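You operate a simulated robot arm through the tools that you are given. There is no shell and no other tool. Be economical: measure what you need, move in short steps, check, and stop when the job is done.

You are at the controls of a simulated robot arm. One attempt, no reset.

JOB
Put the 17, 22 and 19 sockets in their marked pockets, then lock the tray.

It is judged by the outcome, as a careful person would: the job done as asked, and still so three seconds after it is handed in. It fails if anything else is knocked over, pushed out of place, dropped, spilled or broken.

ROBOT AND FRAMES
A 6-joint arm with a two-finger parallel gripper, fixed in place. Base frame: the origin is at the foot of the arm, x ahead of it, y to its left, z up; the work surface is at about z = 880. Units: mm, degrees, N and s.
With the tool pointing down near the work surface it reaches from about 240 to 640 mm from the base axis. Its first joint turns from -66.0 to 66.0 degrees. Payload 2.7 kg.
Tool frame: the origin (TCP) lies between the finger pads and is the grasp point; the fingertips stand 23 mm ahead of it; z points along the fingers, y is the line along which they close. Largest opening 94 mm; finger width 38, thickness 10; the body of the gripper, 54 by 96 mm, starts 39 mm behind the TCP.
Orientation is told as [roll, pitch, yaw] about the base's x, y, z axes, in that order, counted from this pose: with the fingers straight down and closing along the base's y, the tool's x points along the base's -x, its y along +y and its z along -z.

CONTROLS
- The arm moves only by the tool step_arm. Its argument "commands" is a list of rows, each a list of 7 numbers: the shift along the base's x, y, z in m, then the turn, a rotation vector about the base's x, y, z in degrees, then the gripper command, from -1 (shut) to 1 (fully open), values between in proportion. In form: [[x, y, z, rx, ry, rz, claw], ...]. A call has 1 to 12 rows; each row is the pose to reach, as a shift and turn from the pose commanded when the call began. Rows are played at 5 a second. More than 50 mm and 8.6 degrees between two rows, or a gripper value outside its range, and nothing of the call is played. A pose out of reach is approached as far as the arm can. The call stops where the force on the tool passes 70 N (or 10 N more than at its start, if that is more) or the arm is blocked; 0.2 s more then pass. Each finger travels about 45 mm/s and halts on what it meets, pressing with about 33 N; the grip force reading is that of the motor and also rises with nothing between the fingers. The clock runs only during rows and for 0.2 s after the last one: add rows that repeat a pose to give the fingers time. It gives the time, the measured TCP pose, the force on the tool (base axes), the opening and the grip force at its end, in the units of the frame above (readings bear some noise).
- Cameras (640 x 400 px; columns grow to the right, rows downward): "scene" is fixed at [48.6, -409.1, 1426.6]; the picture's right is [0.95, -0.30, 0.00], its down [-0.11, -0.34, -0.94] and it looks along [0.28, 0.89, -0.35] (base axes); focal length 315 px, centre (320, 200). "wrist" rides on the gripper at [-39, 0, -44] in the tool frame; the picture's right is [0.00, -1.00, 0.00], its down [0.97, 0.00, -0.24] and it looks along [0.24, 0.00, 0.97] (tool axes); focal length 218 px, centre (320, 200). There is no depth. A picture from a camera that has moved, and an enlarged one, comes with that camera's place and axes in the base frame and with its lens.
- get_image(camera): a new picture of that camera. No time passes.
- close_up(camera, box): a new picture of the part [left, top, right, bottom] of that camera's present view, enlarged. No time passes.
- close_job(): hands the job in; it is judged then, once.

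Go step by step. Nothing tells you positions but the pictures and the camera data: compare them with the known pose of the tool, close in by small moves and look again before you grip or let go. The budget is 120 turns and 84 pictures, counting those below and the enlarged ones. Unless the task says otherwise, let go and move clear before handing in, and close with one line.

The tools are called by a JSON object that holds its "name" and its "arguments". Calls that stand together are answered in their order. step_arm: Moves the arm, as the interface text tells. Its arguments: {"type":"object","properties":{"commands":{"type":"array"}},"required":["commands"]} The other tools are called the same way: get_image (camera) takes a picture; close_up (camera, box) takes an enlarged picture of a part of a camera's view; close_job () hands the job in.

At the start:

```text
time_s: 0.0
position: [418.5, 120.4, 1206.5]
ee_rot: [-0.1, 0.0, 0.0]
force: [-0.1, -0.6, -0.2]
opening: 94.0
grasp_force: 0.0
```

scene: 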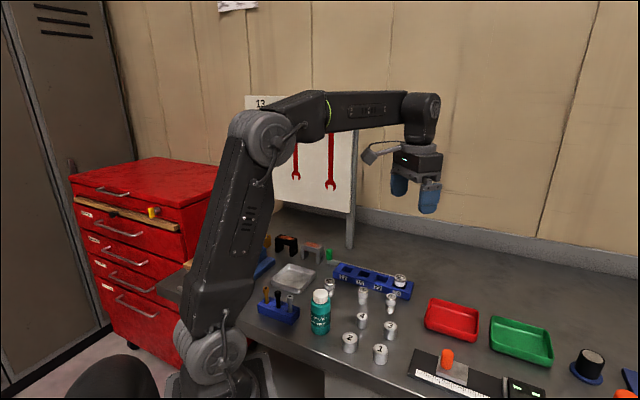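
wrist: 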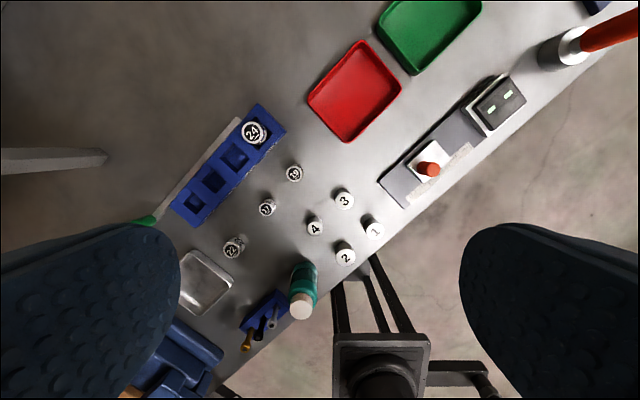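

I see a blue tray with the 24 already in it and three free pockets, and the sockets 17, 22 and 19 standing in front of it. I'll zoom in to read the marks and the lock.

{"name": "close_up", "arguments": {"camera": "wrist", "box": [140, 80, 320, 240]}}

{"name": "close_up", "arguments": {"camera": "scene", "box": [250, 220, 430, 370]}}

```text
2.50 times, centred on (230, 160) of wrist
camera zoom: at [457.7, 121.1, 1251.5], right [0.0, -1.0, 0.0], down [-0.97, 0.0, 0.24], along [-0.24, 0.0, -0.97], focal length 546 px, centre (545, 300)
```

zoom: 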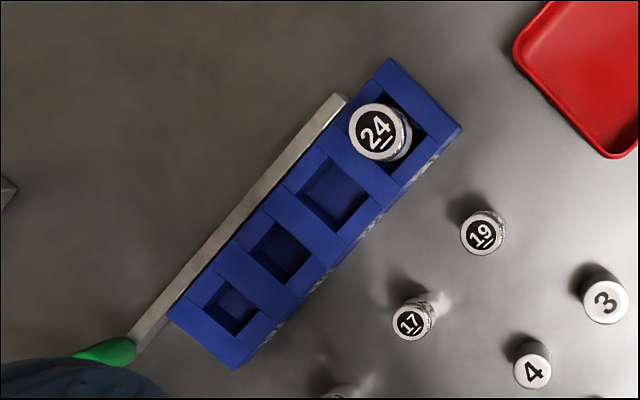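

```text
2.67 times, centred on (340, 295) of scene
camera zoom: at [48.6, -409.1, 1426.6], right [0.95, -0.3, 0.0], down [-0.11, -0.34, -0.94], along [0.28, 0.89, -0.35], focal length 840 px, centre (267, -53)
```

zoom: 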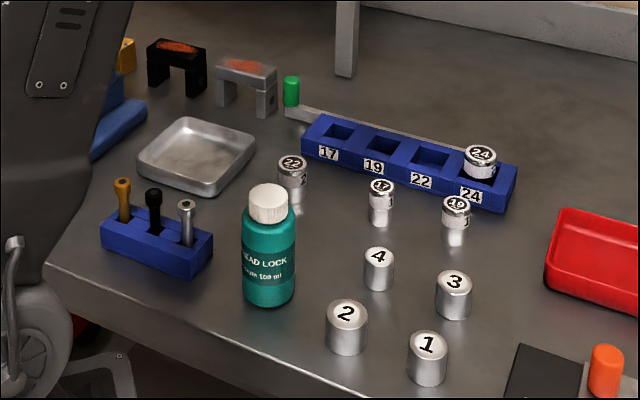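

The pockets run 17, 19, 22, 24 from left to right, and a grey bar with a green handle lies behind the tray. I'll go lower over the area, turned to line up with the tray, to measure more accurately.

{"name": "step_arm", "arguments": {"commands": [[-0.008, 0.018, -0.019, 0, 0, -7.5, 1], [-0.016, 0.036, -0.038, 0, 0, -15, 1], [-0.024, 0.055, -0.058, 0, 0, -22.5, 1], [-0.032, 0.073, -0.077, 0, 0, -30, 1], [-0.04, 0.091, -0.096, 0, 0, -37.5, 1], [-0.048, 0.11, -0.116, 0, 0, -45, 1], [-0.048, 0.11, -0.116, 0, 0, -45, 1]]}}

{"name": "get_image", "arguments": {"camera": "wrist"}}

```text
time_s: 1.6
position: [368.8, 231.7, 1088.9]
ee_rot: [-0.1, 0.0, -45.1]
force: [0.0, -0.2, -0.1]
opening: 94.1
grasp_force: 0.0
```

```text
79 pictures are left
camera wrist: at [396.1, 204.1, 1134.0], right [-0.71, -0.71, 0.0], down [-0.69, 0.69, 0.24], along [-0.17, 0.17, -0.97], focal length 218 px, centre (320, 200)
```

wrist: 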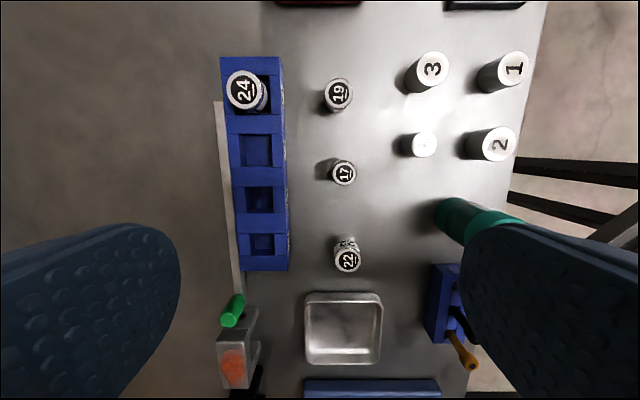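

{"name": "close_up", "arguments": {"camera": "wrist", "box": [200, 45, 380, 157]}}

{"name": "close_up", "arguments": {"camera": "wrist", "box": [200, 150, 380, 262]}}

{"name": "close_up", "arguments": {"camera": "wrist", "box": [200, 220, 380, 332]}}

{"name": "close_up", "arguments": {"camera": "scene", "box": [318, 250, 418, 312]}}

```text
3.56 times, centred on (290, 101) of wrist
camera zoom: at [396.1, 204.1, 1134.0], right [-0.71, -0.71, 0.0], down [-0.69, 0.69, 0.24], along [-0.17, 0.17, -0.97], focal length 776 px, centre (427, 552)
```

zoom: 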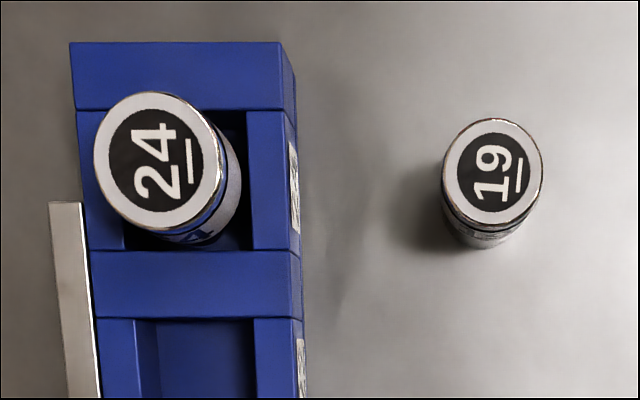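

```text
3.56 times, centred on (290, 206) of wrist
camera zoom: at [396.1, 204.1, 1134.0], right [-0.71, -0.71, 0.0], down [-0.69, 0.69, 0.24], along [-0.17, 0.17, -0.97], focal length 776 px, centre (427, 179)
```

zoom: 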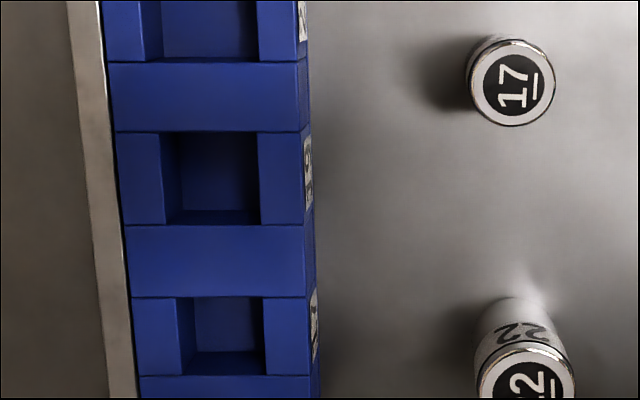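

```text
3.56 times, centred on (290, 276) of wrist
camera zoom: at [396.1, 204.1, 1134.0], right [-0.71, -0.71, 0.0], down [-0.69, 0.69, 0.24], along [-0.17, 0.17, -0.97], focal length 776 px, centre (427, -70)
```

zoom: 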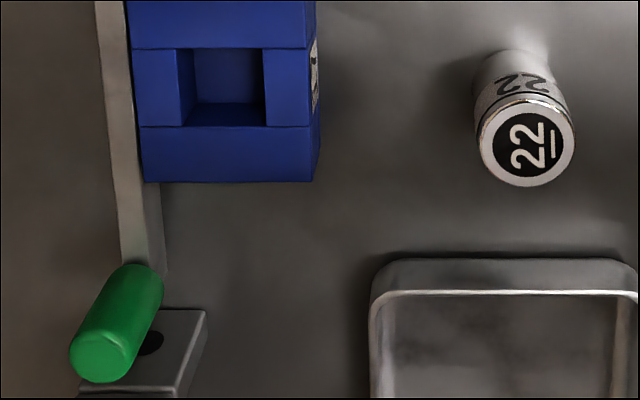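

```text
6.40 times, centred on (368, 281) of scene
camera zoom: at [48.6, -409.1, 1426.6], right [0.95, -0.3, 0.0], down [-0.11, -0.34, -0.94], along [0.28, 0.89, -0.35], focal length 2016 px, centre (13, -318)
```

zoom: 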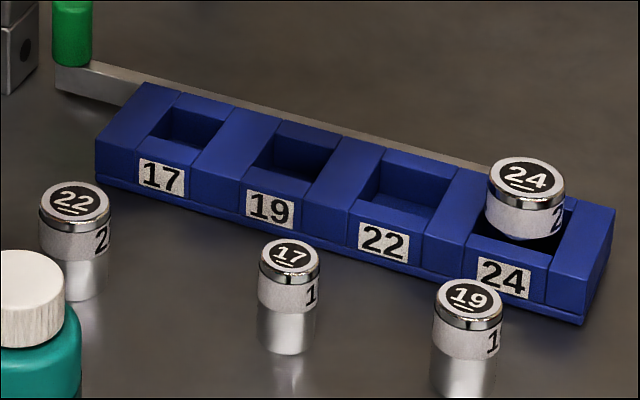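

The 17 stands at about (362, 206), the 19 at (416, 160.5) and the 22 at (291.5, 266), each with its top near z=925. The tray top is near z=904.5, and I put the pockets at 17 (365.5, 328), 19 (402, 291) and 22 (439, 255). I'll start with the 22 and move above it.

{"name": "step_arm", "arguments": {"commands": [[-0.02, 0.009, -0.026, 0, 0, 0, 0.4], [-0.04, 0.018, -0.052, 0, 0, 0, 0.4], [-0.06, 0.027, -0.078, 0, 0, 0, 0.4], [-0.078, 0.035, -0.105, 0, 0, 0, 0.4], [-0.078, 0.035, -0.105, 0, 0, 0, 0.4], [-0.078, 0.035, -0.105, 0, 0, 0, 0.4]]}}

{"name": "get_image", "arguments": {"camera": "wrist"}}

```text
time_s: 3.0
position: [290.8, 266.4, 985.2]
ee_rot: [0.0, 0.0, -45.1]
force: [-0.3, 0.0, 0.2]
opening: 65.6
grasp_force: 0.0
```

```text
74 pictures are left
camera wrist: at [319.3, 238.7, 1030.5], right [-0.71, -0.71, 0.0], down [-0.69, 0.69, 0.24], along [-0.17, 0.17, -0.97], focal length 218 px, centre (320, 200)
```

wrist: 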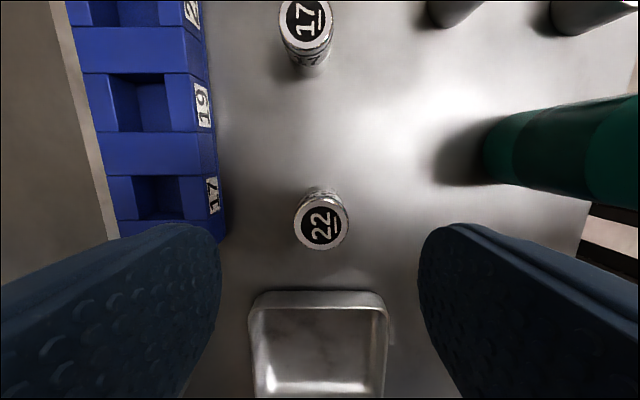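

The 22 is centred between the fingers, so I'll descend to z≈928 and grip it.

{"name": "step_arm", "arguments": {"commands": [[0, 0, -0.02, 0, 0, 0, 0.4], [0, 0, -0.04, 0, 0, 0, 0.4], [0, 0, -0.057, 0, 0, 0, 0.4], [0, 0, -0.057, 0, 0, 0, 0], [0, 0, -0.057, 0, 0, 0, -0.5], [0, 0, -0.057, 0, 0, 0, -1], [0, 0, -0.057, 0, 0, 0, -1], [0, 0, -0.057, 0, 0, 0, -1]]}}

{"name": "get_image", "arguments": {"camera": "wrist"}}

```text
time_s: 4.8
position: [292.7, 266.5, 929.3]
ee_rot: [0.0, 0.0, -44.9]
force: [-0.2, -0.4, -0.9]
opening: 28.9
grasp_force: 32.5
```

```text
73 pictures are left
camera wrist: at [319.8, 238.7, 973.7], right [-0.71, -0.71, 0.0], down [-0.69, 0.69, 0.24], along [-0.17, 0.17, -0.97], focal length 218 px, centre (320, 200)
```

wrist: 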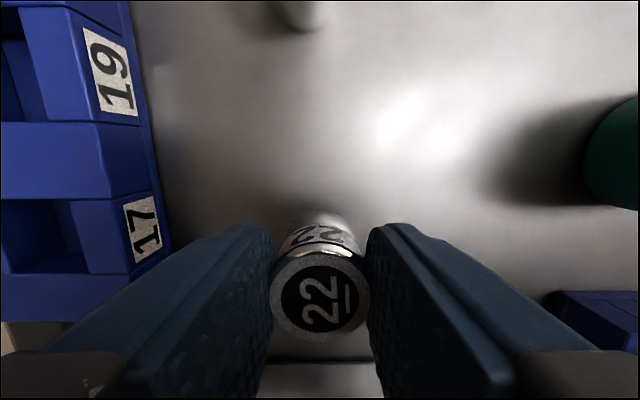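

The 22 is held at 28.9 mm. I'll lift it and carry it over its pocket.

{"name": "step_arm", "arguments": {"commands": [[0, 0, 0.02, 0, 0, 0, -1], [0, 0, 0.04, 0, 0, 0, -1], [0, 0, 0.06, 0, 0, 0, -1], [0.035, -0.003, 0.06, 0, 0, 0, -1], [0.07, -0.006, 0.06, 0, 0, 0, -1], [0.11, -0.009, 0.06, 0, 0, 0, -1], [0.147, -0.0115, 0.06, 0, 0, 0, -1], [0.147, -0.0115, 0.04, 0, 0, 0, -1], [0.147, -0.0115, 0.04, 0, 0, 0, -1]]}}

{"name": "get_image", "arguments": {"camera": "wrist"}}

{"name": "close_up", "arguments": {"camera": "scene", "box": [318, 235, 438, 310]}}

```text
time_s: 6.8
position: [440.5, 254.2, 969.6]
ee_rot: [-0.1, 0.0, -45.0]
force: [0.1, -0.4, -0.1]
opening: 0.2
grasp_force: 33.2
```

```text
72 pictures are left
camera wrist: at [467.3, 227.2, 1014.1], right [-0.71, -0.71, 0.0], down [-0.69, 0.69, 0.24], along [-0.17, 0.17, -0.97], focal length 218 px, centre (320, 200)
```

wrist: 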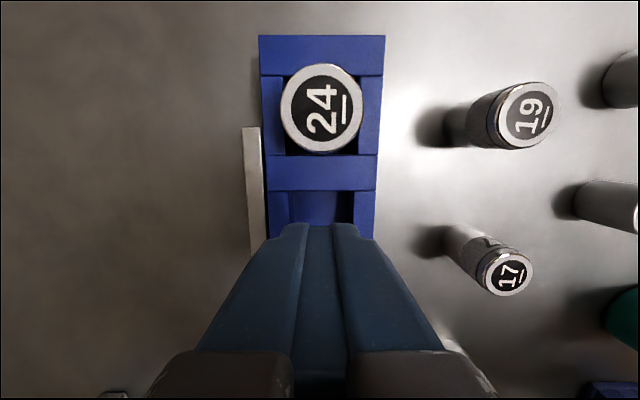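

```text
5.33 times, centred on (378, 272) of scene
camera zoom: at [48.6, -409.1, 1426.6], right [0.95, -0.3, 0.0], down [-0.11, -0.34, -0.94], along [0.28, 0.89, -0.35], focal length 1680 px, centre (11, -187)
```

zoom: 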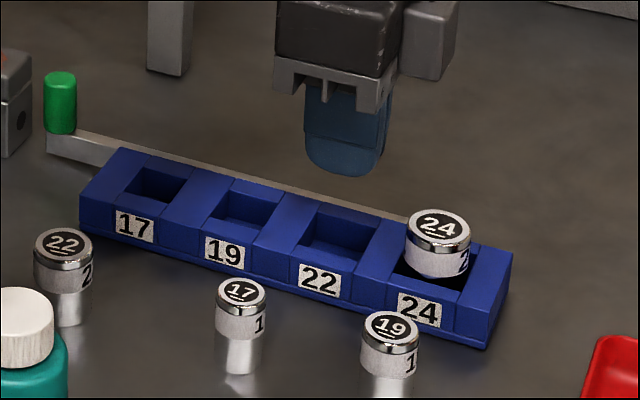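

The 22 slipped out of the grip during the lift and is still standing at its old spot. I'll go back, grip it lower and lift slowly.

{"name": "step_arm", "arguments": {"commands": [[0, 0, 0.03, 0, 0, 0, -0.5], [-0.04, 0.003, 0.03, 0, 0, 0, 0], [-0.08, 0.006, 0.03, 0, 0, 0, 0.4], [-0.12, 0.009, 0.03, 0, 0, 0, 0.4], [-0.147, 0.0115, 0.03, 0, 0, 0, 0.4], [-0.147, 0.0115, 0.015, 0, 0, 0, 0.4], [-0.147, 0.0115, 0.015, 0, 0, 0, 0.4]]}}

{"name": "close_up", "arguments": {"camera": "wrist", "box": [240, 150, 400, 250]}}

{"name": "close_up", "arguments": {"camera": "scene", "box": [310, 270, 350, 295]}}

```text
time_s: 8.4
position: [290.8, 267.1, 982.6]
ee_rot: [0.0, 0.0, -45.0]
force: [0.7, 0.2, 0.4]
opening: 65.8
grasp_force: 0.1
```

```text
4.00 times, centred on (320, 200) of wrist
camera zoom: at [319.4, 239.8, 1027.7], right [-0.71, -0.71, 0.0], down [-0.69, 0.69, 0.24], along [-0.17, 0.17, -0.97], focal length 873 px, centre (320, 200)
```

zoom: 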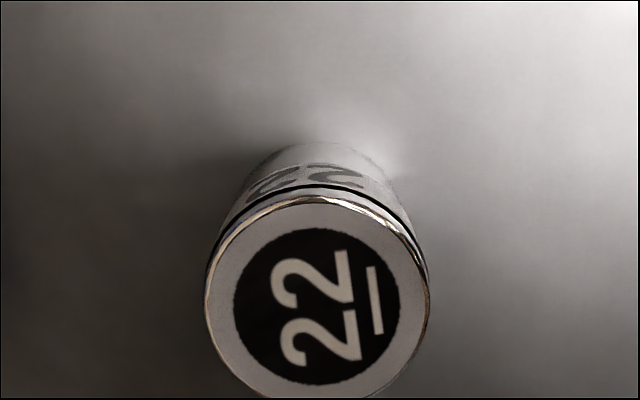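

```text
16.00 times, centred on (330, 282) of scene
camera zoom: at [48.6, -409.1, 1426.6], right [0.95, -0.3, 0.0], down [-0.11, -0.34, -0.94], along [0.28, 0.89, -0.35], focal length 5040 px, centre (160, -1120)
```

zoom: 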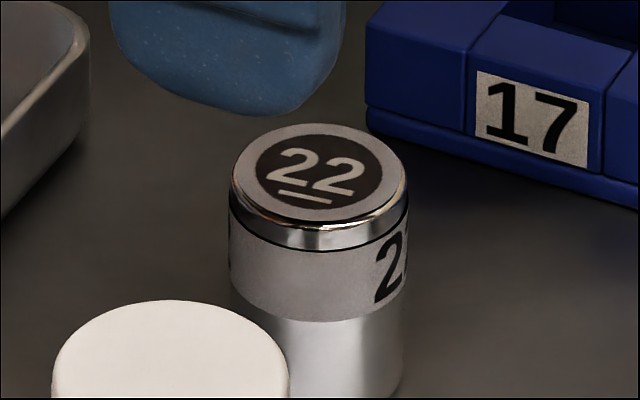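

It's still centred under the tool. I'll take a lower grip at z≈916, then do a slow test lift.

{"name": "step_arm", "arguments": {"commands": [[0, 0, -0.025, 0, 0, 0, 0.4], [0, 0, -0.05, 0, 0, 0, 0.4], [0, 0, -0.066, 0, 0, 0, 0.4], [0, 0, -0.066, 0, 0, 0, -1], [0, 0, -0.066, 0, 0, 0, -1], [0, 0, -0.066, 0, 0, 0, -1], [0, 0, -0.066, 0, 0, 0, -1], [0, 0, -0.066, 0, 0, 0, -1], [0, 0, -0.063, 0, 0, 0, -1], [0, 0, -0.06, 0, 0, 0, -1], [0, 0, -0.057, 0, 0, 0, -1], [0, 0, -0.054, 0, 0, 0, -1]]}}

{"name": "close_up", "arguments": {"camera": "scene", "box": [300, 260, 360, 298]}}

```text
time_s: 11.0
position: [293.1, 265.9, 929.4]
ee_rot: [0.0, 0.0, -45.1]
force: [-0.5, 0.5, -1.3]
opening: 29.2
grasp_force: 33.0
```

```text
10.53 times, centred on (330, 279) of scene
camera zoom: at [48.6, -409.1, 1426.6], right [0.95, -0.3, 0.0], down [-0.11, -0.34, -0.94], along [0.28, 0.89, -0.35], focal length 3316 px, centre (215, -632)
```

zoom: 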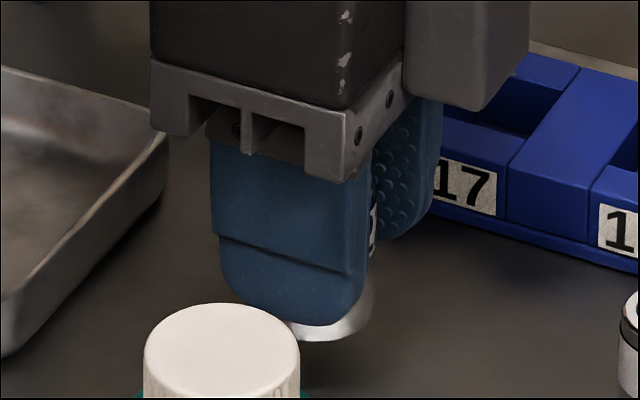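

It looks lifted this time. I'll raise it gently the rest of the way and check.

{"name": "step_arm", "arguments": {"commands": [[0, 0, 0.006, 0, 0, 0, -1], [0, 0, 0.012, 0, 0, 0, -1], [0, 0, 0.018, 0, 0, 0, -1], [0, 0, 0.024, 0, 0, 0, -1], [0, 0, 0.03, 0, 0, 0, -1], [0, 0, 0.036, 0, 0, 0, -1], [0, 0, 0.042, 0, 0, 0, -1], [0, 0, 0.042, 0, 0, 0, -1]]}}

{"name": "get_image", "arguments": {"camera": "wrist"}}

```text
time_s: 12.8
position: [292.3, 266.8, 972.1]
ee_rot: [0.0, 0.0, -45.0]
force: [0.1, 0.2, -1.2]
opening: 29.2
grasp_force: 32.8
```

```text
67 pictures are left
camera wrist: at [319.7, 239.4, 1017.4], right [-0.71, -0.71, 0.0], down [-0.69, 0.69, 0.24], along [-0.17, 0.17, -0.97], focal length 218 px, centre (320, 200)
```

wrist: 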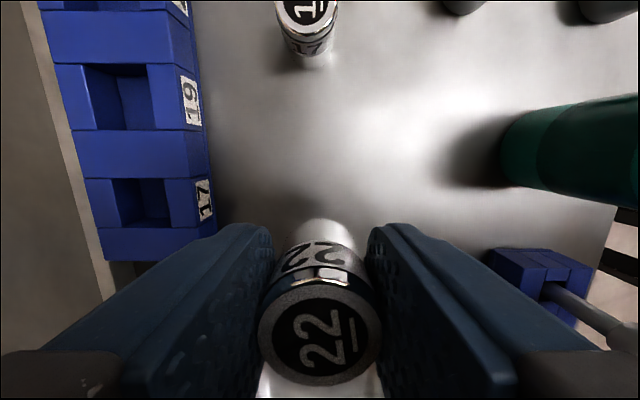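

It's held securely. I'll carry it over pocket 22 gently, then look.

{"name": "step_arm", "arguments": {"commands": [[0.008, -0.001, 0, 0, 0, 0, -1], [0.025, -0.002, 0, 0, 0, 0, -1], [0.045, -0.0035, 0, 0, 0, 0, -1], [0.065, -0.005, 0, 0, 0, 0, -1], [0.085, -0.0065, 0, 0, 0, 0, -1], [0.105, -0.008, 0, 0, 0, 0, -1], [0.125, -0.0095, 0, 0, 0, 0, -1], [0.14, -0.011, 0, 0, 0, 0, -1], [0.147, -0.0118, 0, 0, 0, 0, -1], [0.147, -0.0118, -0.01, 0, 0, 0, -1], [0.147, -0.0118, -0.018, 0, 0, 0, -1], [0.147, -0.0118, -0.018, 0, 0, 0, -1]]}}

{"name": "get_image", "arguments": {"camera": "wrist"}}

{"name": "close_up", "arguments": {"camera": "scene", "box": [338, 240, 418, 290]}}

```text
time_s: 15.4
position: [438.6, 253.9, 953.1]
ee_rot: [0.0, 0.0, -45.0]
force: [-0.2, 0.0, -1.4]
opening: 28.8
grasp_force: 32.7
```

```text
66 pictures are left
camera wrist: at [466.7, 226.5, 998.2], right [-0.71, -0.71, 0.0], down [-0.69, 0.69, 0.24], along [-0.17, 0.17, -0.97], focal length 218 px, centre (320, 200)
```

wrist: 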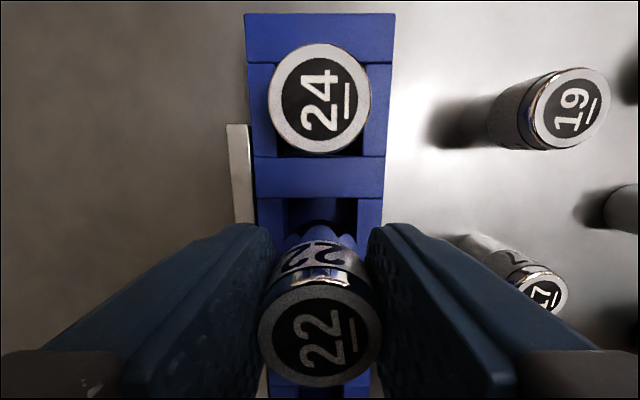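

```text
8.00 times, centred on (378, 265) of scene
camera zoom: at [48.6, -409.1, 1426.6], right [0.95, -0.3, 0.0], down [-0.11, -0.34, -0.94], along [0.28, 0.89, -0.35], focal length 2520 px, centre (-144, -320)
```

zoom: 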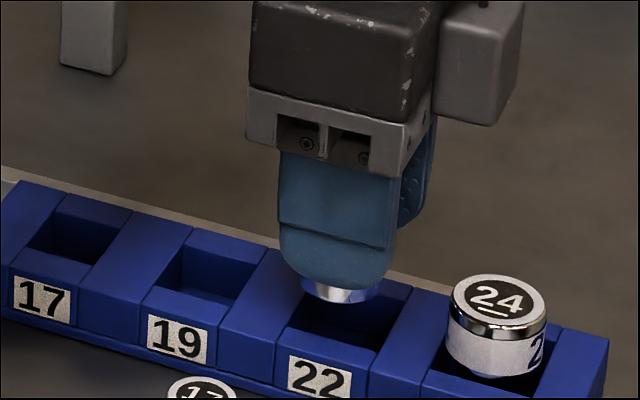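

It's aligned over pocket 22, so I'll lower it in small steps.

{"name": "step_arm", "arguments": {"commands": [[0, 0, -0.004, 0, 0, 0, -1], [0, 0, -0.008, 0, 0, 0, -1], [0, 0, -0.012, 0, 0, 0, -1], [0, 0, -0.015, 0, 0, 0, -1], [0, 0, -0.018, 0, 0, 0, -1], [0, 0, -0.018, 0, 0, 0, -1]]}}

{"name": "close_up", "arguments": {"camera": "scene", "box": [338, 240, 418, 290]}}

{"name": "close_up", "arguments": {"camera": "wrist", "box": [220, 160, 420, 285]}}

```text
time_s: 16.8
position: [440.9, 254.3, 938.3]
ee_rot: [0.4, -0.1, -45.0]
force: [-2.3, -6.0, 30.9]
opening: 29.2
grasp_force: 33.6
```

```text
8.00 times, centred on (378, 265) of scene
camera zoom: at [48.1, -409.5, 1426.5], right [0.95, -0.3, 0.0], down [-0.11, -0.34, -0.94], along [0.28, 0.89, -0.35], focal length 2520 px, centre (-144, -320)
```

zoom: 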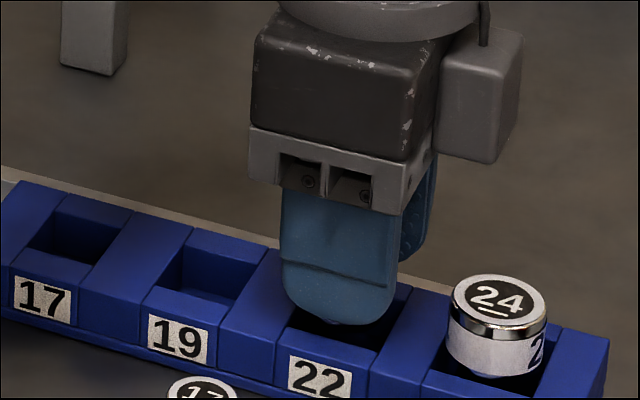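

```text
3.20 times, centred on (320, 222) of wrist
camera zoom: at [468.3, 226.8, 983.6], right [-0.71, -0.71, -0.01], down [-0.69, 0.69, 0.24], along [-0.16, 0.17, -0.97], focal length 698 px, centre (320, 128)
```

zoom: 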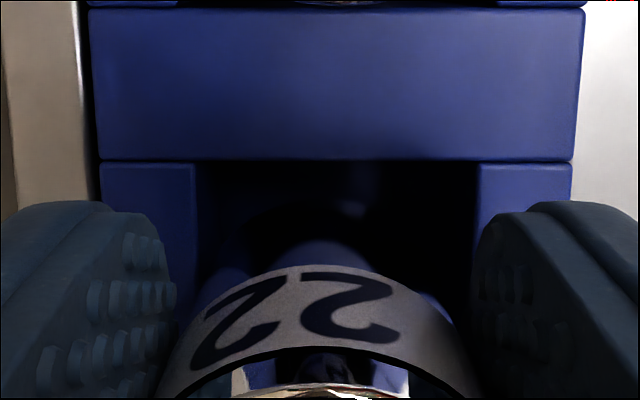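

The 31 N of contact shows the socket resting on the back edge of the pocket, which lies about 1.5–2 mm toward the front. I'll raise it and measure again unloaded.

{"name": "step_arm", "arguments": {"commands": [[0, 0, 0.006, 0, 0, 0, -1], [0, 0, 0.009, 0, 0, 0, -1], [0, 0, 0.009, 0, 0, 0, -1]]}}

{"name": "close_up", "arguments": {"camera": "wrist", "box": [220, 160, 420, 285]}}

{"name": "get_image", "arguments": {"camera": "wrist"}}

```text
time_s: 17.6
position: [440.5, 253.6, 944.5]
ee_rot: [-0.1, 0.0, -45.1]
force: [0.2, -0.4, -0.3]
opening: 29.2
grasp_force: 33.1
```

```text
3.20 times, centred on (320, 222) of wrist
camera zoom: at [467.2, 226.5, 989.0], right [-0.71, -0.71, 0.0], down [-0.69, 0.69, 0.24], along [-0.17, 0.17, -0.97], focal length 698 px, centre (320, 128)
```

zoom: 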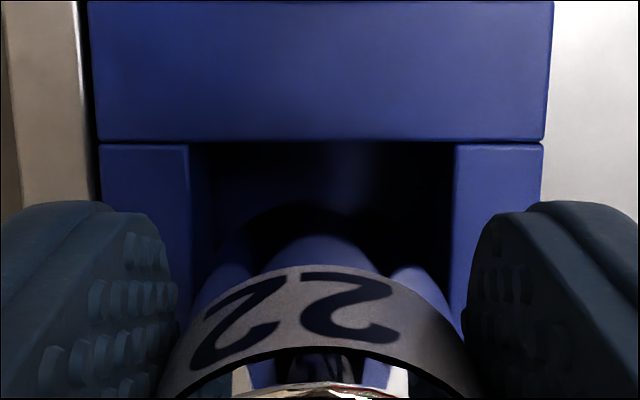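

```text
61 pictures are left
camera wrist: at [467.2, 226.5, 989.0], right [-0.71, -0.71, 0.0], down [-0.69, 0.69, 0.24], along [-0.17, 0.17, -0.97], focal length 218 px, centre (320, 200)
```

wrist: 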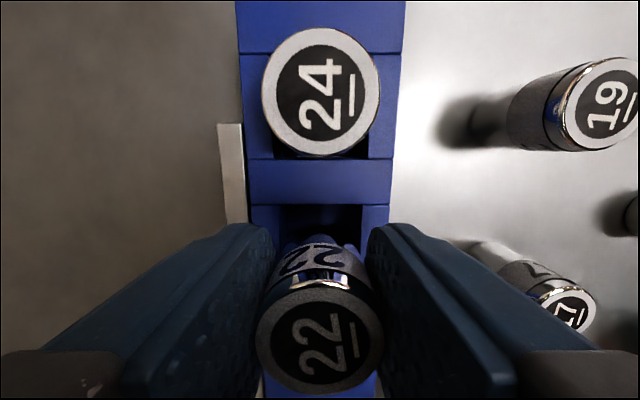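

Unloaded, the tool is centred on the pocket to within half a millimetre, so the socket may be tilted in the grip. I'll zoom in on it from the side.

{"name": "close_up", "arguments": {"camera": "scene", "box": [364, 262, 404, 287]}}

{"name": "close_up", "arguments": {"camera": "wrist", "box": [250, 200, 390, 288]}}

```text
16.00 times, centred on (384, 274) of scene
camera zoom: at [48.6, -409.1, 1426.6], right [0.95, -0.3, 0.0], down [-0.11, -0.34, -0.94], along [0.28, 0.89, -0.35], focal length 5040 px, centre (-704, -992)
```

zoom: 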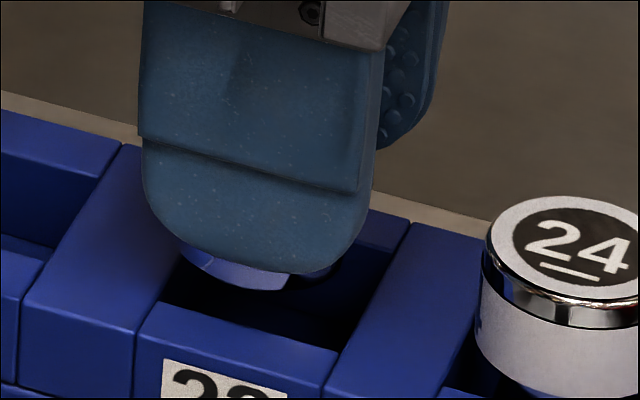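

```text
4.55 times, centred on (320, 244) of wrist
camera zoom: at [467.2, 226.5, 989.0], right [-0.71, -0.71, 0.0], down [-0.69, 0.69, 0.24], along [-0.17, 0.17, -0.97], focal length 992 px, centre (320, 0)
```

zoom: 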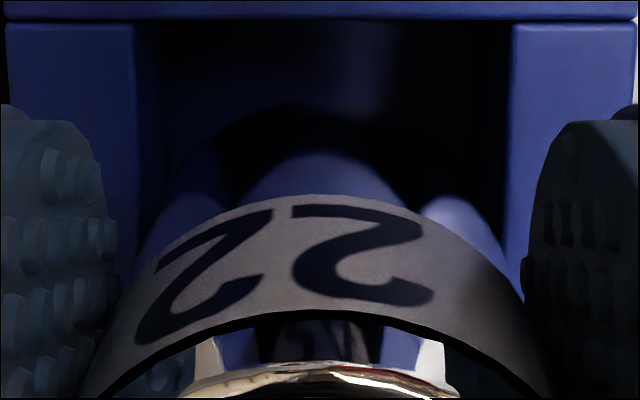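

The socket's lower end seems to have swung about 3.4 mm toward the 17 end, a slight tilt. I'll shift the tool that much the other way so the bottom lines up, then lower it a few millimetres.

{"name": "step_arm", "arguments": {"commands": [[0.0024, -0.0024, 0, 0, 0, 0, -1], [0.0024, -0.0024, -0.003, 0, 0, 0, -1], [0.0024, -0.0024, -0.006, 0, 0, 0, -1], [0.0024, -0.0024, -0.008, 0, 0, 0, -1], [0.0024, -0.0024, -0.01, 0, 0, 0, -1], [0.0024, -0.0024, -0.01, 0, 0, 0, -1]]}}

{"name": "close_up", "arguments": {"camera": "scene", "box": [364, 262, 404, 287]}}

```text
time_s: 19.0
position: [441.4, 252.2, 934.5]
ee_rot: [0.0, 0.1, -45.0]
force: [-0.6, -0.3, -0.9]
opening: 29.4
grasp_force: 33.2
```

```text
16.00 times, centred on (384, 274) of scene
camera zoom: at [48.6, -409.1, 1426.6], right [0.95, -0.3, 0.0], down [-0.11, -0.34, -0.94], along [0.28, 0.89, -0.35], focal length 5040 px, centre (-704, -992)
```

zoom: 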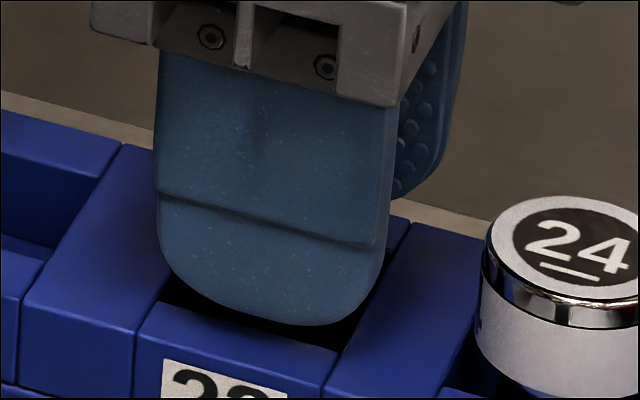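

There's no contact force, so it has entered the pocket. I'll lower it a bit more, with the fingertips staying above the tray.

{"name": "step_arm", "arguments": {"commands": [[0, 0, -0.002, 0, 0, 0, -1], [0, 0, -0.004, 0, 0, 0, -1], [0, 0, -0.0055, 0, 0, 0, -1], [0, 0, -0.0055, 0, 0, 0, -1]]}}

{"name": "get_image", "arguments": {"camera": "wrist"}}

```text
time_s: 20.0
position: [441.6, 251.9, 930.0]
ee_rot: [0.0, -0.1, -45.0]
force: [0.0, 0.4, -1.0]
opening: 29.3
grasp_force: 32.6
```

```text
57 pictures are left
camera wrist: at [469.8, 224.0, 974.1], right [-0.71, -0.71, 0.0], down [-0.69, 0.69, 0.24], along [-0.17, 0.17, -0.97], focal length 218 px, centre (320, 200)
```

wrist: 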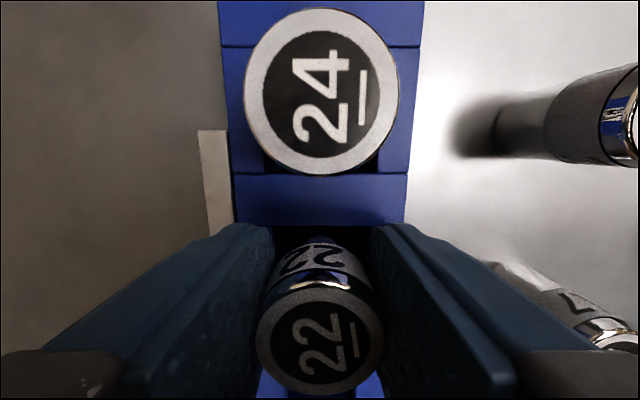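

It's about 8 mm into the pocket with no load. I'll release it so the pocket guides it down, then raise straight up and look.

{"name": "step_arm", "arguments": {"commands": [[0, 0, 0, 0, 0, 0, -0.2], [0, 0, 0, 0, 0, 0, 0], [0, 0, 0, 0, 0, 0, 0.2], [0, 0, 0, 0, 0, 0, 0.4], [0, 0, 0.025, 0, 0, 0, 0.4], [0, 0, 0.055, 0, 0, 0, 0.4], [0, 0, 0.055, 0, 0, 0, 0.4]]}}

{"name": "get_image", "arguments": {"camera": "wrist"}}

{"name": "close_up", "arguments": {"camera": "scene", "box": [338, 250, 418, 300]}}

```text
time_s: 21.6
position: [440.6, 250.5, 985.1]
ee_rot: [0.1, 0.0, -45.0]
force: [0.6, 0.4, -0.9]
opening: 66.1
grasp_force: 0.1
```

```text
56 pictures are left
camera wrist: at [468.9, 224.0, 1030.7], right [-0.71, -0.71, 0.0], down [-0.69, 0.69, 0.24], along [-0.17, 0.17, -0.97], focal length 218 px, centre (320, 200)
```

wrist: 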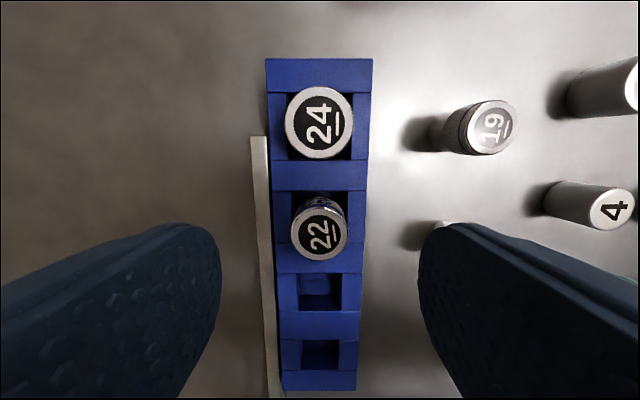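

```text
8.00 times, centred on (378, 275) of scene
camera zoom: at [48.6, -409.1, 1426.6], right [0.95, -0.3, 0.0], down [-0.11, -0.34, -0.94], along [0.28, 0.89, -0.35], focal length 2520 px, centre (-144, -400)
```

zoom: 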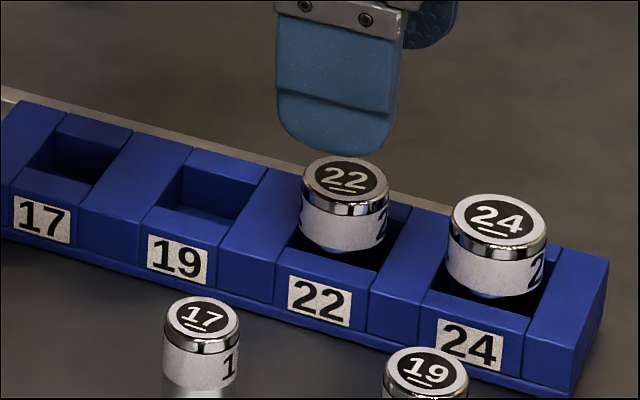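

The 22 is seated in its pocket, level with the 24. Next is the 19, and I'll move above it.

{"name": "step_arm", "arguments": {"commands": [[-0.008, -0.03, 0, 0, 0, 0, 0.4], [-0.016, -0.06, 0, 0, 0, 0, 0.4], [-0.025, -0.0905, 0, 0, 0, 0, 0.4], [-0.025, -0.0905, 0, 0, 0, 0, 0.4], [-0.025, -0.0905, 0, 0, 0, 0, 0.4]]}}

{"name": "get_image", "arguments": {"camera": "wrist"}}

```text
time_s: 22.8
position: [415.7, 161.9, 985.7]
ee_rot: [0.1, 0.0, -45.0]
force: [0.2, 0.1, -0.3]
opening: 65.9
grasp_force: 0.0
```

```text
54 pictures are left
camera wrist: at [443.2, 134.0, 1030.3], right [-0.71, -0.71, 0.0], down [-0.69, 0.69, 0.24], along [-0.17, 0.17, -0.97], focal length 218 px, centre (320, 200)
```

wrist: 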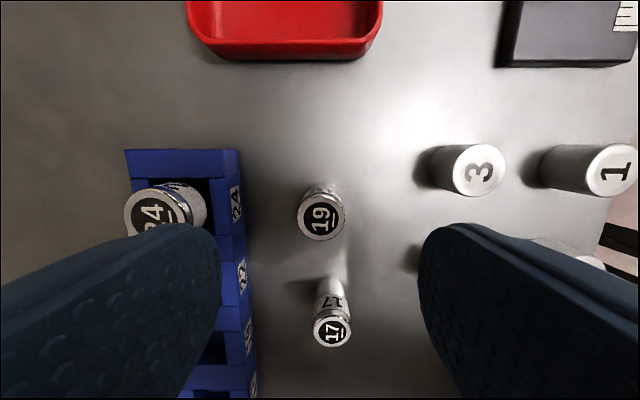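

The 19 sits about 3 mm further along than I estimated. I'll correct, descend to z≈918, grip and test-lift.

{"name": "step_arm", "arguments": {"commands": [[0.0018, -0.0028, -0.02, 0, 0, 0, 0.4], [0.0018, -0.0028, -0.045, 0, 0, 0, 0.4], [0.0018, -0.0028, -0.068, 0, 0, 0, 0.4], [0.0018, -0.0028, -0.068, 0, 0, 0, 0.4], [0.0018, -0.0028, -0.068, 0, 0, 0, -0.2], [0.0018, -0.0028, -0.068, 0, 0, 0, -1], [0.0018, -0.0028, -0.068, 0, 0, 0, -1], [0.0018, -0.0028, -0.068, 0, 0, 0, -1], [0.0018, -0.0028, -0.068, 0, 0, 0, -1]]}}

{"name": "get_image", "arguments": {"camera": "wrist"}}

```text
time_s: 24.8
position: [419.0, 158.6, 915.7]
ee_rot: [0.0, 0.0, -44.9]
force: [0.1, -0.1, -0.4]
opening: 25.0
grasp_force: 33.2
```

```text
53 pictures are left
camera wrist: at [446.1, 131.7, 961.4], right [-0.71, -0.71, 0.0], down [-0.69, 0.69, 0.24], along [-0.17, 0.17, -0.97], focal length 218 px, centre (320, 200)
```

wrist: 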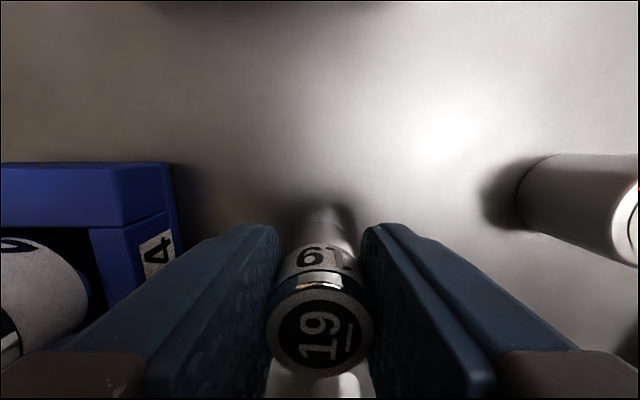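

The 19 is gripped at 25.0 mm, so I'll lift it slowly.

{"name": "step_arm", "arguments": {"commands": [[0, 0, 0.003, 0, 0, 0, -1], [0, 0, 0.006, 0, 0, 0, -1], [0, 0, 0.01, 0, 0, 0, -1], [0, 0, 0.016, 0, 0, 0, -1], [0, 0, 0.022, 0, 0, 0, -1], [0, 0, 0.028, 0, 0, 0, -1], [0, 0, 0.034, 0, 0, 0, -1], [0, 0, 0.04, 0, 0, 0, -1], [0, 0, 0.046, 0, 0, 0, -1], [0, 0, 0.052, 0, 0, 0, -1], [0, 0, 0.058, 0, 0, 0, -1], [0, 0, 0.058, 0, 0, 0, -1]]}}

{"name": "close_up", "arguments": {"camera": "scene", "box": [365, 265, 413, 295]}}

```text
time_s: 27.4
position: [419.2, 158.4, 973.8]
ee_rot: [0.1, -0.1, -45.0]
force: [-0.1, 0.0, -0.7]
opening: 24.8
grasp_force: 33.5
```

```text
13.33 times, centred on (389, 280) of scene
camera zoom: at [48.6, -409.1, 1426.6], right [0.95, -0.3, 0.0], down [-0.11, -0.34, -0.94], along [0.28, 0.89, -0.35], focal length 4200 px, centre (-600, -867)
```

zoom: 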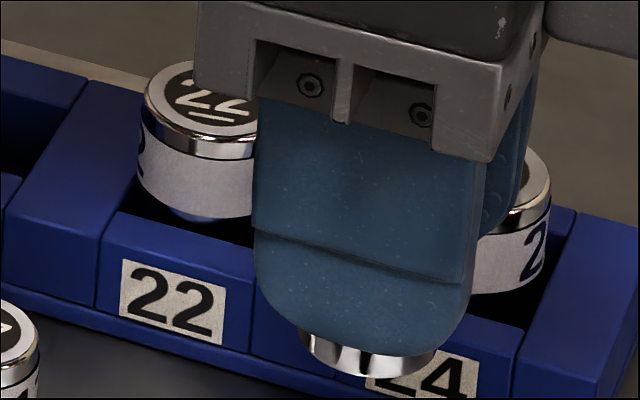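

The 19 hangs straight. I'll carry it over to pocket 19.

{"name": "step_arm", "arguments": {"commands": [[-0.001, 0.008, 0.004, 0, 0, 0, -1], [-0.003, 0.024, 0.006, 0, 0, 0, -1], [-0.005, 0.042, 0.006, 0, 0, 0, -1], [-0.007, 0.06, 0.006, 0, 0, 0, -1], [-0.009, 0.078, 0.006, 0, 0, 0, -1], [-0.011, 0.096, 0.006, 0, 0, 0, -1], [-0.013, 0.114, 0.006, 0, 0, 0, -1], [-0.015, 0.126, 0.003, 0, 0, 0, -1], [-0.016, 0.132, -0.005, 0, 0, 0, -1], [-0.016, 0.132, -0.015, 0, 0, 0, -1], [-0.016, 0.132, -0.024, 0, 0, 0, -1], [-0.016, 0.132, -0.024, 0, 0, 0, -1]]}}

{"name": "close_up", "arguments": {"camera": "wrist", "box": [220, 160, 420, 285]}}

{"name": "close_up", "arguments": {"camera": "scene", "box": [345, 255, 393, 285]}}

```text
time_s: 30.0
position: [403.5, 291.5, 950.1]
ee_rot: [0.0, 0.0, -45.0]
force: [-0.4, 0.5, -0.6]
opening: 25.1
grasp_force: 33.2
```

```text
3.20 times, centred on (320, 222) of wrist
camera zoom: at [430.7, 263.7, 995.4], right [-0.71, -0.71, 0.0], down [-0.69, 0.69, 0.24], along [-0.17, 0.17, -0.97], focal length 698 px, centre (320, 128)
```

zoom: 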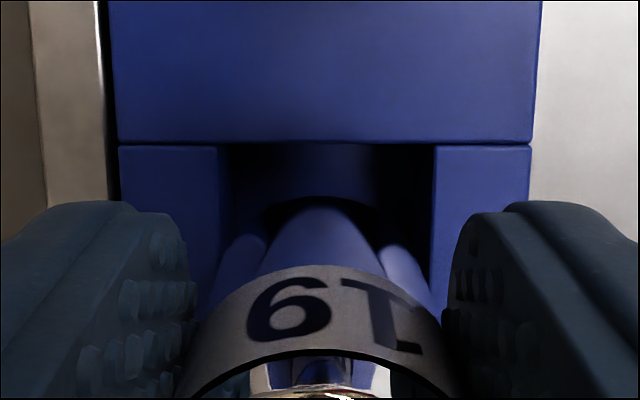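

```text
13.33 times, centred on (369, 270) of scene
camera zoom: at [48.6, -409.1, 1426.6], right [0.95, -0.3, 0.0], down [-0.11, -0.34, -0.94], along [0.28, 0.89, -0.35], focal length 4200 px, centre (-333, -733)
```

zoom: 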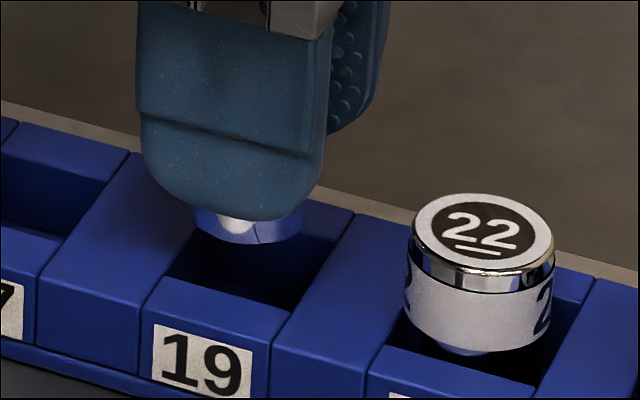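

Wrist view says centred to within 1 mm, but the scene view suggests the socket is toward the 17 side again. I'll look closer before lowering.

{"name": "close_up", "arguments": {"camera": "scene", "box": [352, 265, 384, 285]}}

{"name": "close_up", "arguments": {"camera": "scene", "box": [332, 255, 364, 275]}}

```text
16.00 times, centred on (368, 275) of scene
camera zoom: at [48.6, -409.1, 1426.6], right [0.95, -0.3, 0.0], down [-0.11, -0.34, -0.94], along [0.28, 0.89, -0.35], focal length 5040 px, centre (-448, -1000)
```

zoom: 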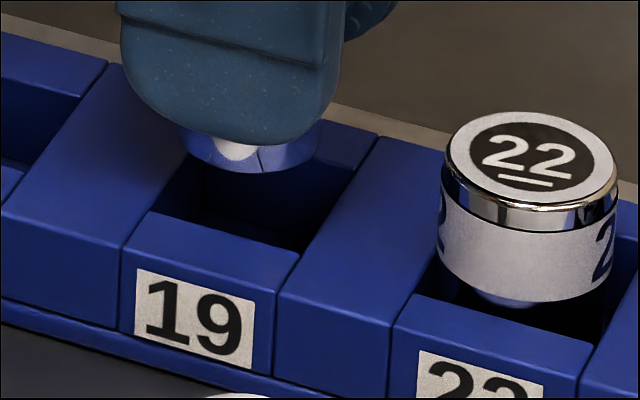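

```text
16.00 times, centred on (348, 265) of scene
camera zoom: at [48.6, -409.1, 1426.6], right [0.95, -0.3, 0.0], down [-0.11, -0.34, -0.94], along [0.28, 0.89, -0.35], focal length 5040 px, centre (-128, -840)
```

zoom: 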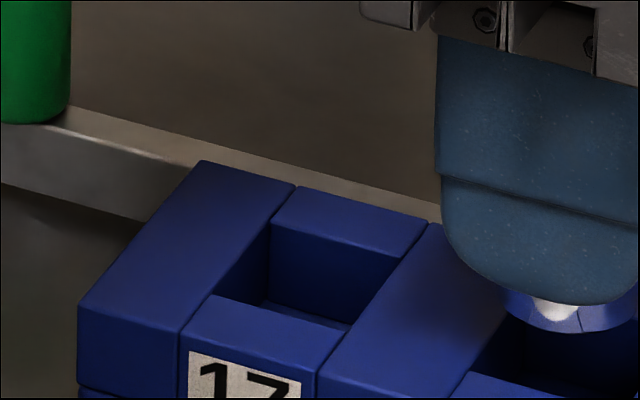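

Both views put the socket's bottom about 2.8 mm toward the 17 side, as happened with the 22. I'll apply the same correction and lower gently.

{"name": "step_arm", "arguments": {"commands": [[0.0016, -0.0024, 0, 0, 0, 0, -1], [0.0016, -0.0024, -0.004, 0, 0, 0, -1], [0.0016, -0.0024, -0.008, 0, 0, 0, -1], [0.0016, -0.0024, -0.011, 0, 0, 0, -1], [0.0016, -0.0024, -0.014, 0, 0, 0, -1], [0.0016, -0.0024, -0.014, 0, 0, 0, -1]]}}

{"name": "close_up", "arguments": {"camera": "scene", "box": [352, 265, 384, 285]}}

```text
time_s: 31.4
position: [405.3, 289.0, 938.9]
ee_rot: [0.3, -0.1, -44.9]
force: [-5.9, -3.2, 30.4]
opening: 25.4
grasp_force: 33.3
```

```text
16.00 times, centred on (368, 275) of scene
camera zoom: at [48.1, -409.4, 1426.5], right [0.95, -0.3, 0.0], down [-0.11, -0.34, -0.94], along [0.28, 0.89, -0.35], focal length 5040 px, centre (-448, -1000)
```

zoom: 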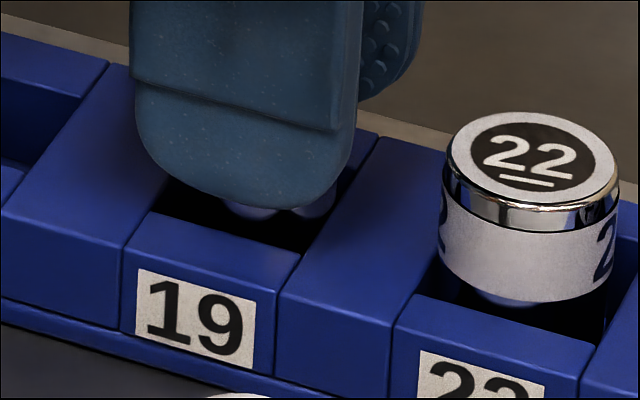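

I'm in contact again, and the side force suggests the socket's on the back edge. I'll unload and look from the wrist.

{"name": "step_arm", "arguments": {"commands": [[0, 0, 0.004, 0, 0, 0, -1], [0, 0, 0.006, 0, 0, 0, -1], [0, 0, 0.006, 0, 0, 0, -1]]}}

{"name": "close_up", "arguments": {"camera": "wrist", "box": [260, 180, 380, 255]}}

{"name": "close_up", "arguments": {"camera": "wrist", "box": [220, 270, 420, 395]}}

{"name": "close_up", "arguments": {"camera": "scene", "box": [356, 268, 380, 283]}}

```text
time_s: 32.2
position: [403.9, 288.6, 941.5]
ee_rot: [-0.1, -0.1, -44.9]
force: [-0.1, -0.2, -0.5]
opening: 25.3
grasp_force: 33.4
```

```text
5.33 times, centred on (320, 218) of wrist
camera zoom: at [431.4, 260.6, 986.7], right [-0.71, -0.71, 0.0], down [-0.69, 0.69, 0.24], along [-0.17, 0.17, -0.97], focal length 1164 px, centre (320, 107)
```

zoom: 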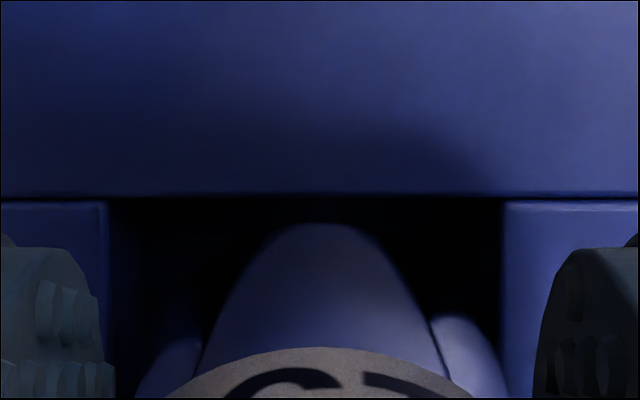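

```text
3.20 times, centred on (320, 332) of wrist
camera zoom: at [431.4, 260.6, 986.7], right [-0.71, -0.71, 0.0], down [-0.69, 0.69, 0.24], along [-0.17, 0.17, -0.97], focal length 698 px, centre (320, -224)
```

zoom: 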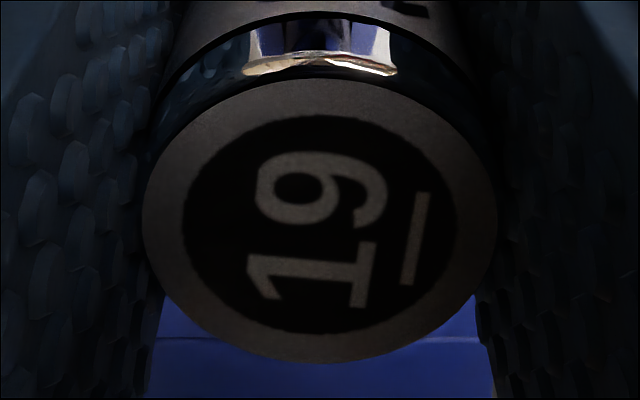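

```text
16.00 times, centred on (368, 276) of scene
camera zoom: at [48.6, -409.1, 1426.6], right [0.95, -0.3, 0.0], down [-0.11, -0.34, -0.94], along [0.28, 0.89, -0.35], focal length 5040 px, centre (-448, -1008)
```

zoom: 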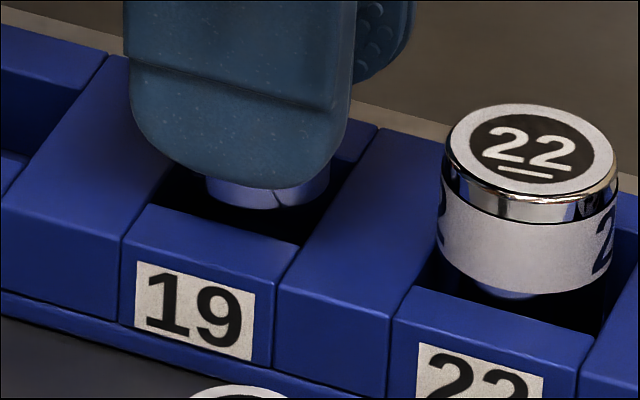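

In this view the pocket centre is lined up along the tray but about 1 mm toward the back. I'll shift that way and lower gently.

{"name": "step_arm", "arguments": {"commands": [[0.0008, 0.0008, 0, 0, 0, 0, -1], [0.0008, 0.0008, -0.002, 0, 0, 0, -1], [0.0008, 0.0008, -0.004, 0, 0, 0, -1], [0.0008, 0.0008, -0.006, 0, 0, 0, -1], [0.0008, 0.0008, -0.006, 0, 0, 0, -1]]}}

```text
time_s: 33.4
position: [403.6, 290.2, 935.9]
ee_rot: [-0.1, 0.0, -44.9]
force: [-1.1, 0.8, -0.2]
opening: 25.5
grasp_force: 32.5
```

No contact at z=936, so it's in. I'll lower it further.

{"name": "step_arm", "arguments": {"commands": [[0, 0, -0.002, 0, 0, 0, -1], [0, 0, -0.004, 0, 0, 0, -1], [0, 0, -0.006, 0, 0, 0, -1], [0, 0, -0.006, 0, 0, 0, -1]]}}

{"name": "close_up", "arguments": {"camera": "scene", "box": [345, 255, 393, 285]}}

```text
time_s: 34.4
position: [405.3, 288.3, 929.6]
ee_rot: [0.1, 0.0, -45.0]
force: [-6.4, 4.2, 0.9]
opening: 25.5
grasp_force: 32.9
```

```text
13.33 times, centred on (369, 270) of scene
camera zoom: at [48.5, -409.0, 1426.6], right [0.95, -0.3, 0.0], down [-0.11, -0.34, -0.94], along [0.28, 0.89, -0.35], focal length 4200 px, centre (-333, -733)
```

zoom: 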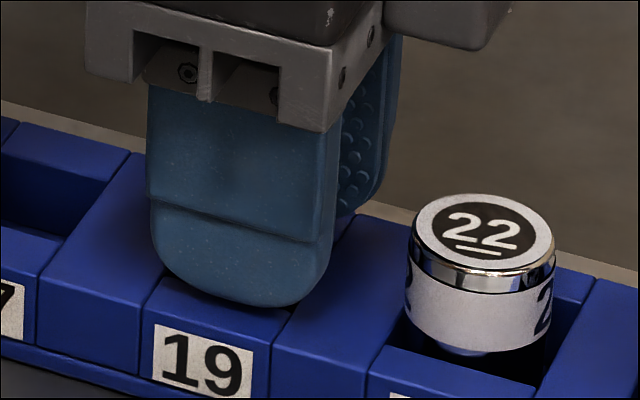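

It's in the pocket, lightly touching one wall. I'll ease off 1 mm, release and rise.

{"name": "step_arm", "arguments": {"commands": [[-0.0008, 0.0008, 0, 0, 0, 0, -1], [-0.0008, 0.0008, 0, 0, 0, 0, -0.2], [-0.0008, 0.0008, 0, 0, 0, 0, 0], [-0.0008, 0.0008, 0, 0, 0, 0, 0.2], [-0.0008, 0.0008, 0, 0, 0, 0, 0.4], [-0.0008, 0.0008, 0.025, 0, 0, 0, 0.4], [-0.0008, 0.0008, 0.055, 0, 0, 0, 0.4], [-0.0008, 0.0008, 0.055, 0, 0, 0, 0.4]]}}

{"name": "get_image", "arguments": {"camera": "wrist"}}

{"name": "close_up", "arguments": {"camera": "scene", "box": [338, 250, 418, 300]}}

```text
time_s: 36.2
position: [403.6, 290.0, 986.7]
ee_rot: [0.0, 0.0, -45.0]
force: [1.0, -0.1, 0.0]
opening: 65.7
grasp_force: 0.1
```

```text
42 pictures are left
camera wrist: at [431.8, 262.6, 1031.8], right [-0.71, -0.71, 0.0], down [-0.69, 0.69, 0.24], along [-0.17, 0.17, -0.97], focal length 218 px, centre (320, 200)
```

wrist: 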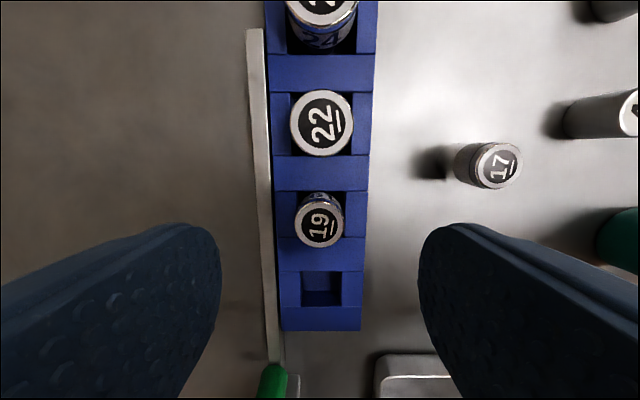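

```text
8.00 times, centred on (378, 275) of scene
camera zoom: at [48.6, -409.1, 1426.6], right [0.95, -0.3, 0.0], down [-0.11, -0.34, -0.94], along [0.28, 0.89, -0.35], focal length 2520 px, centre (-144, -400)
```

zoom: 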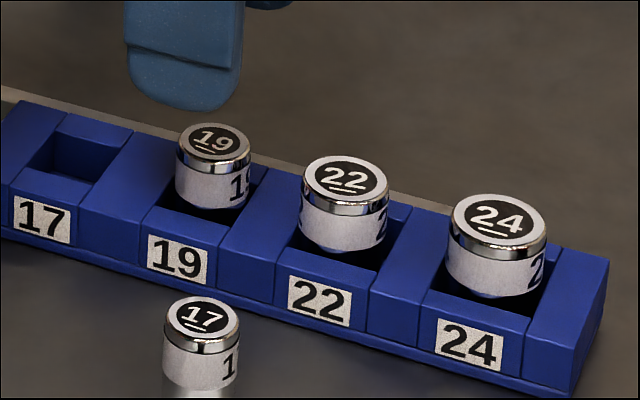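

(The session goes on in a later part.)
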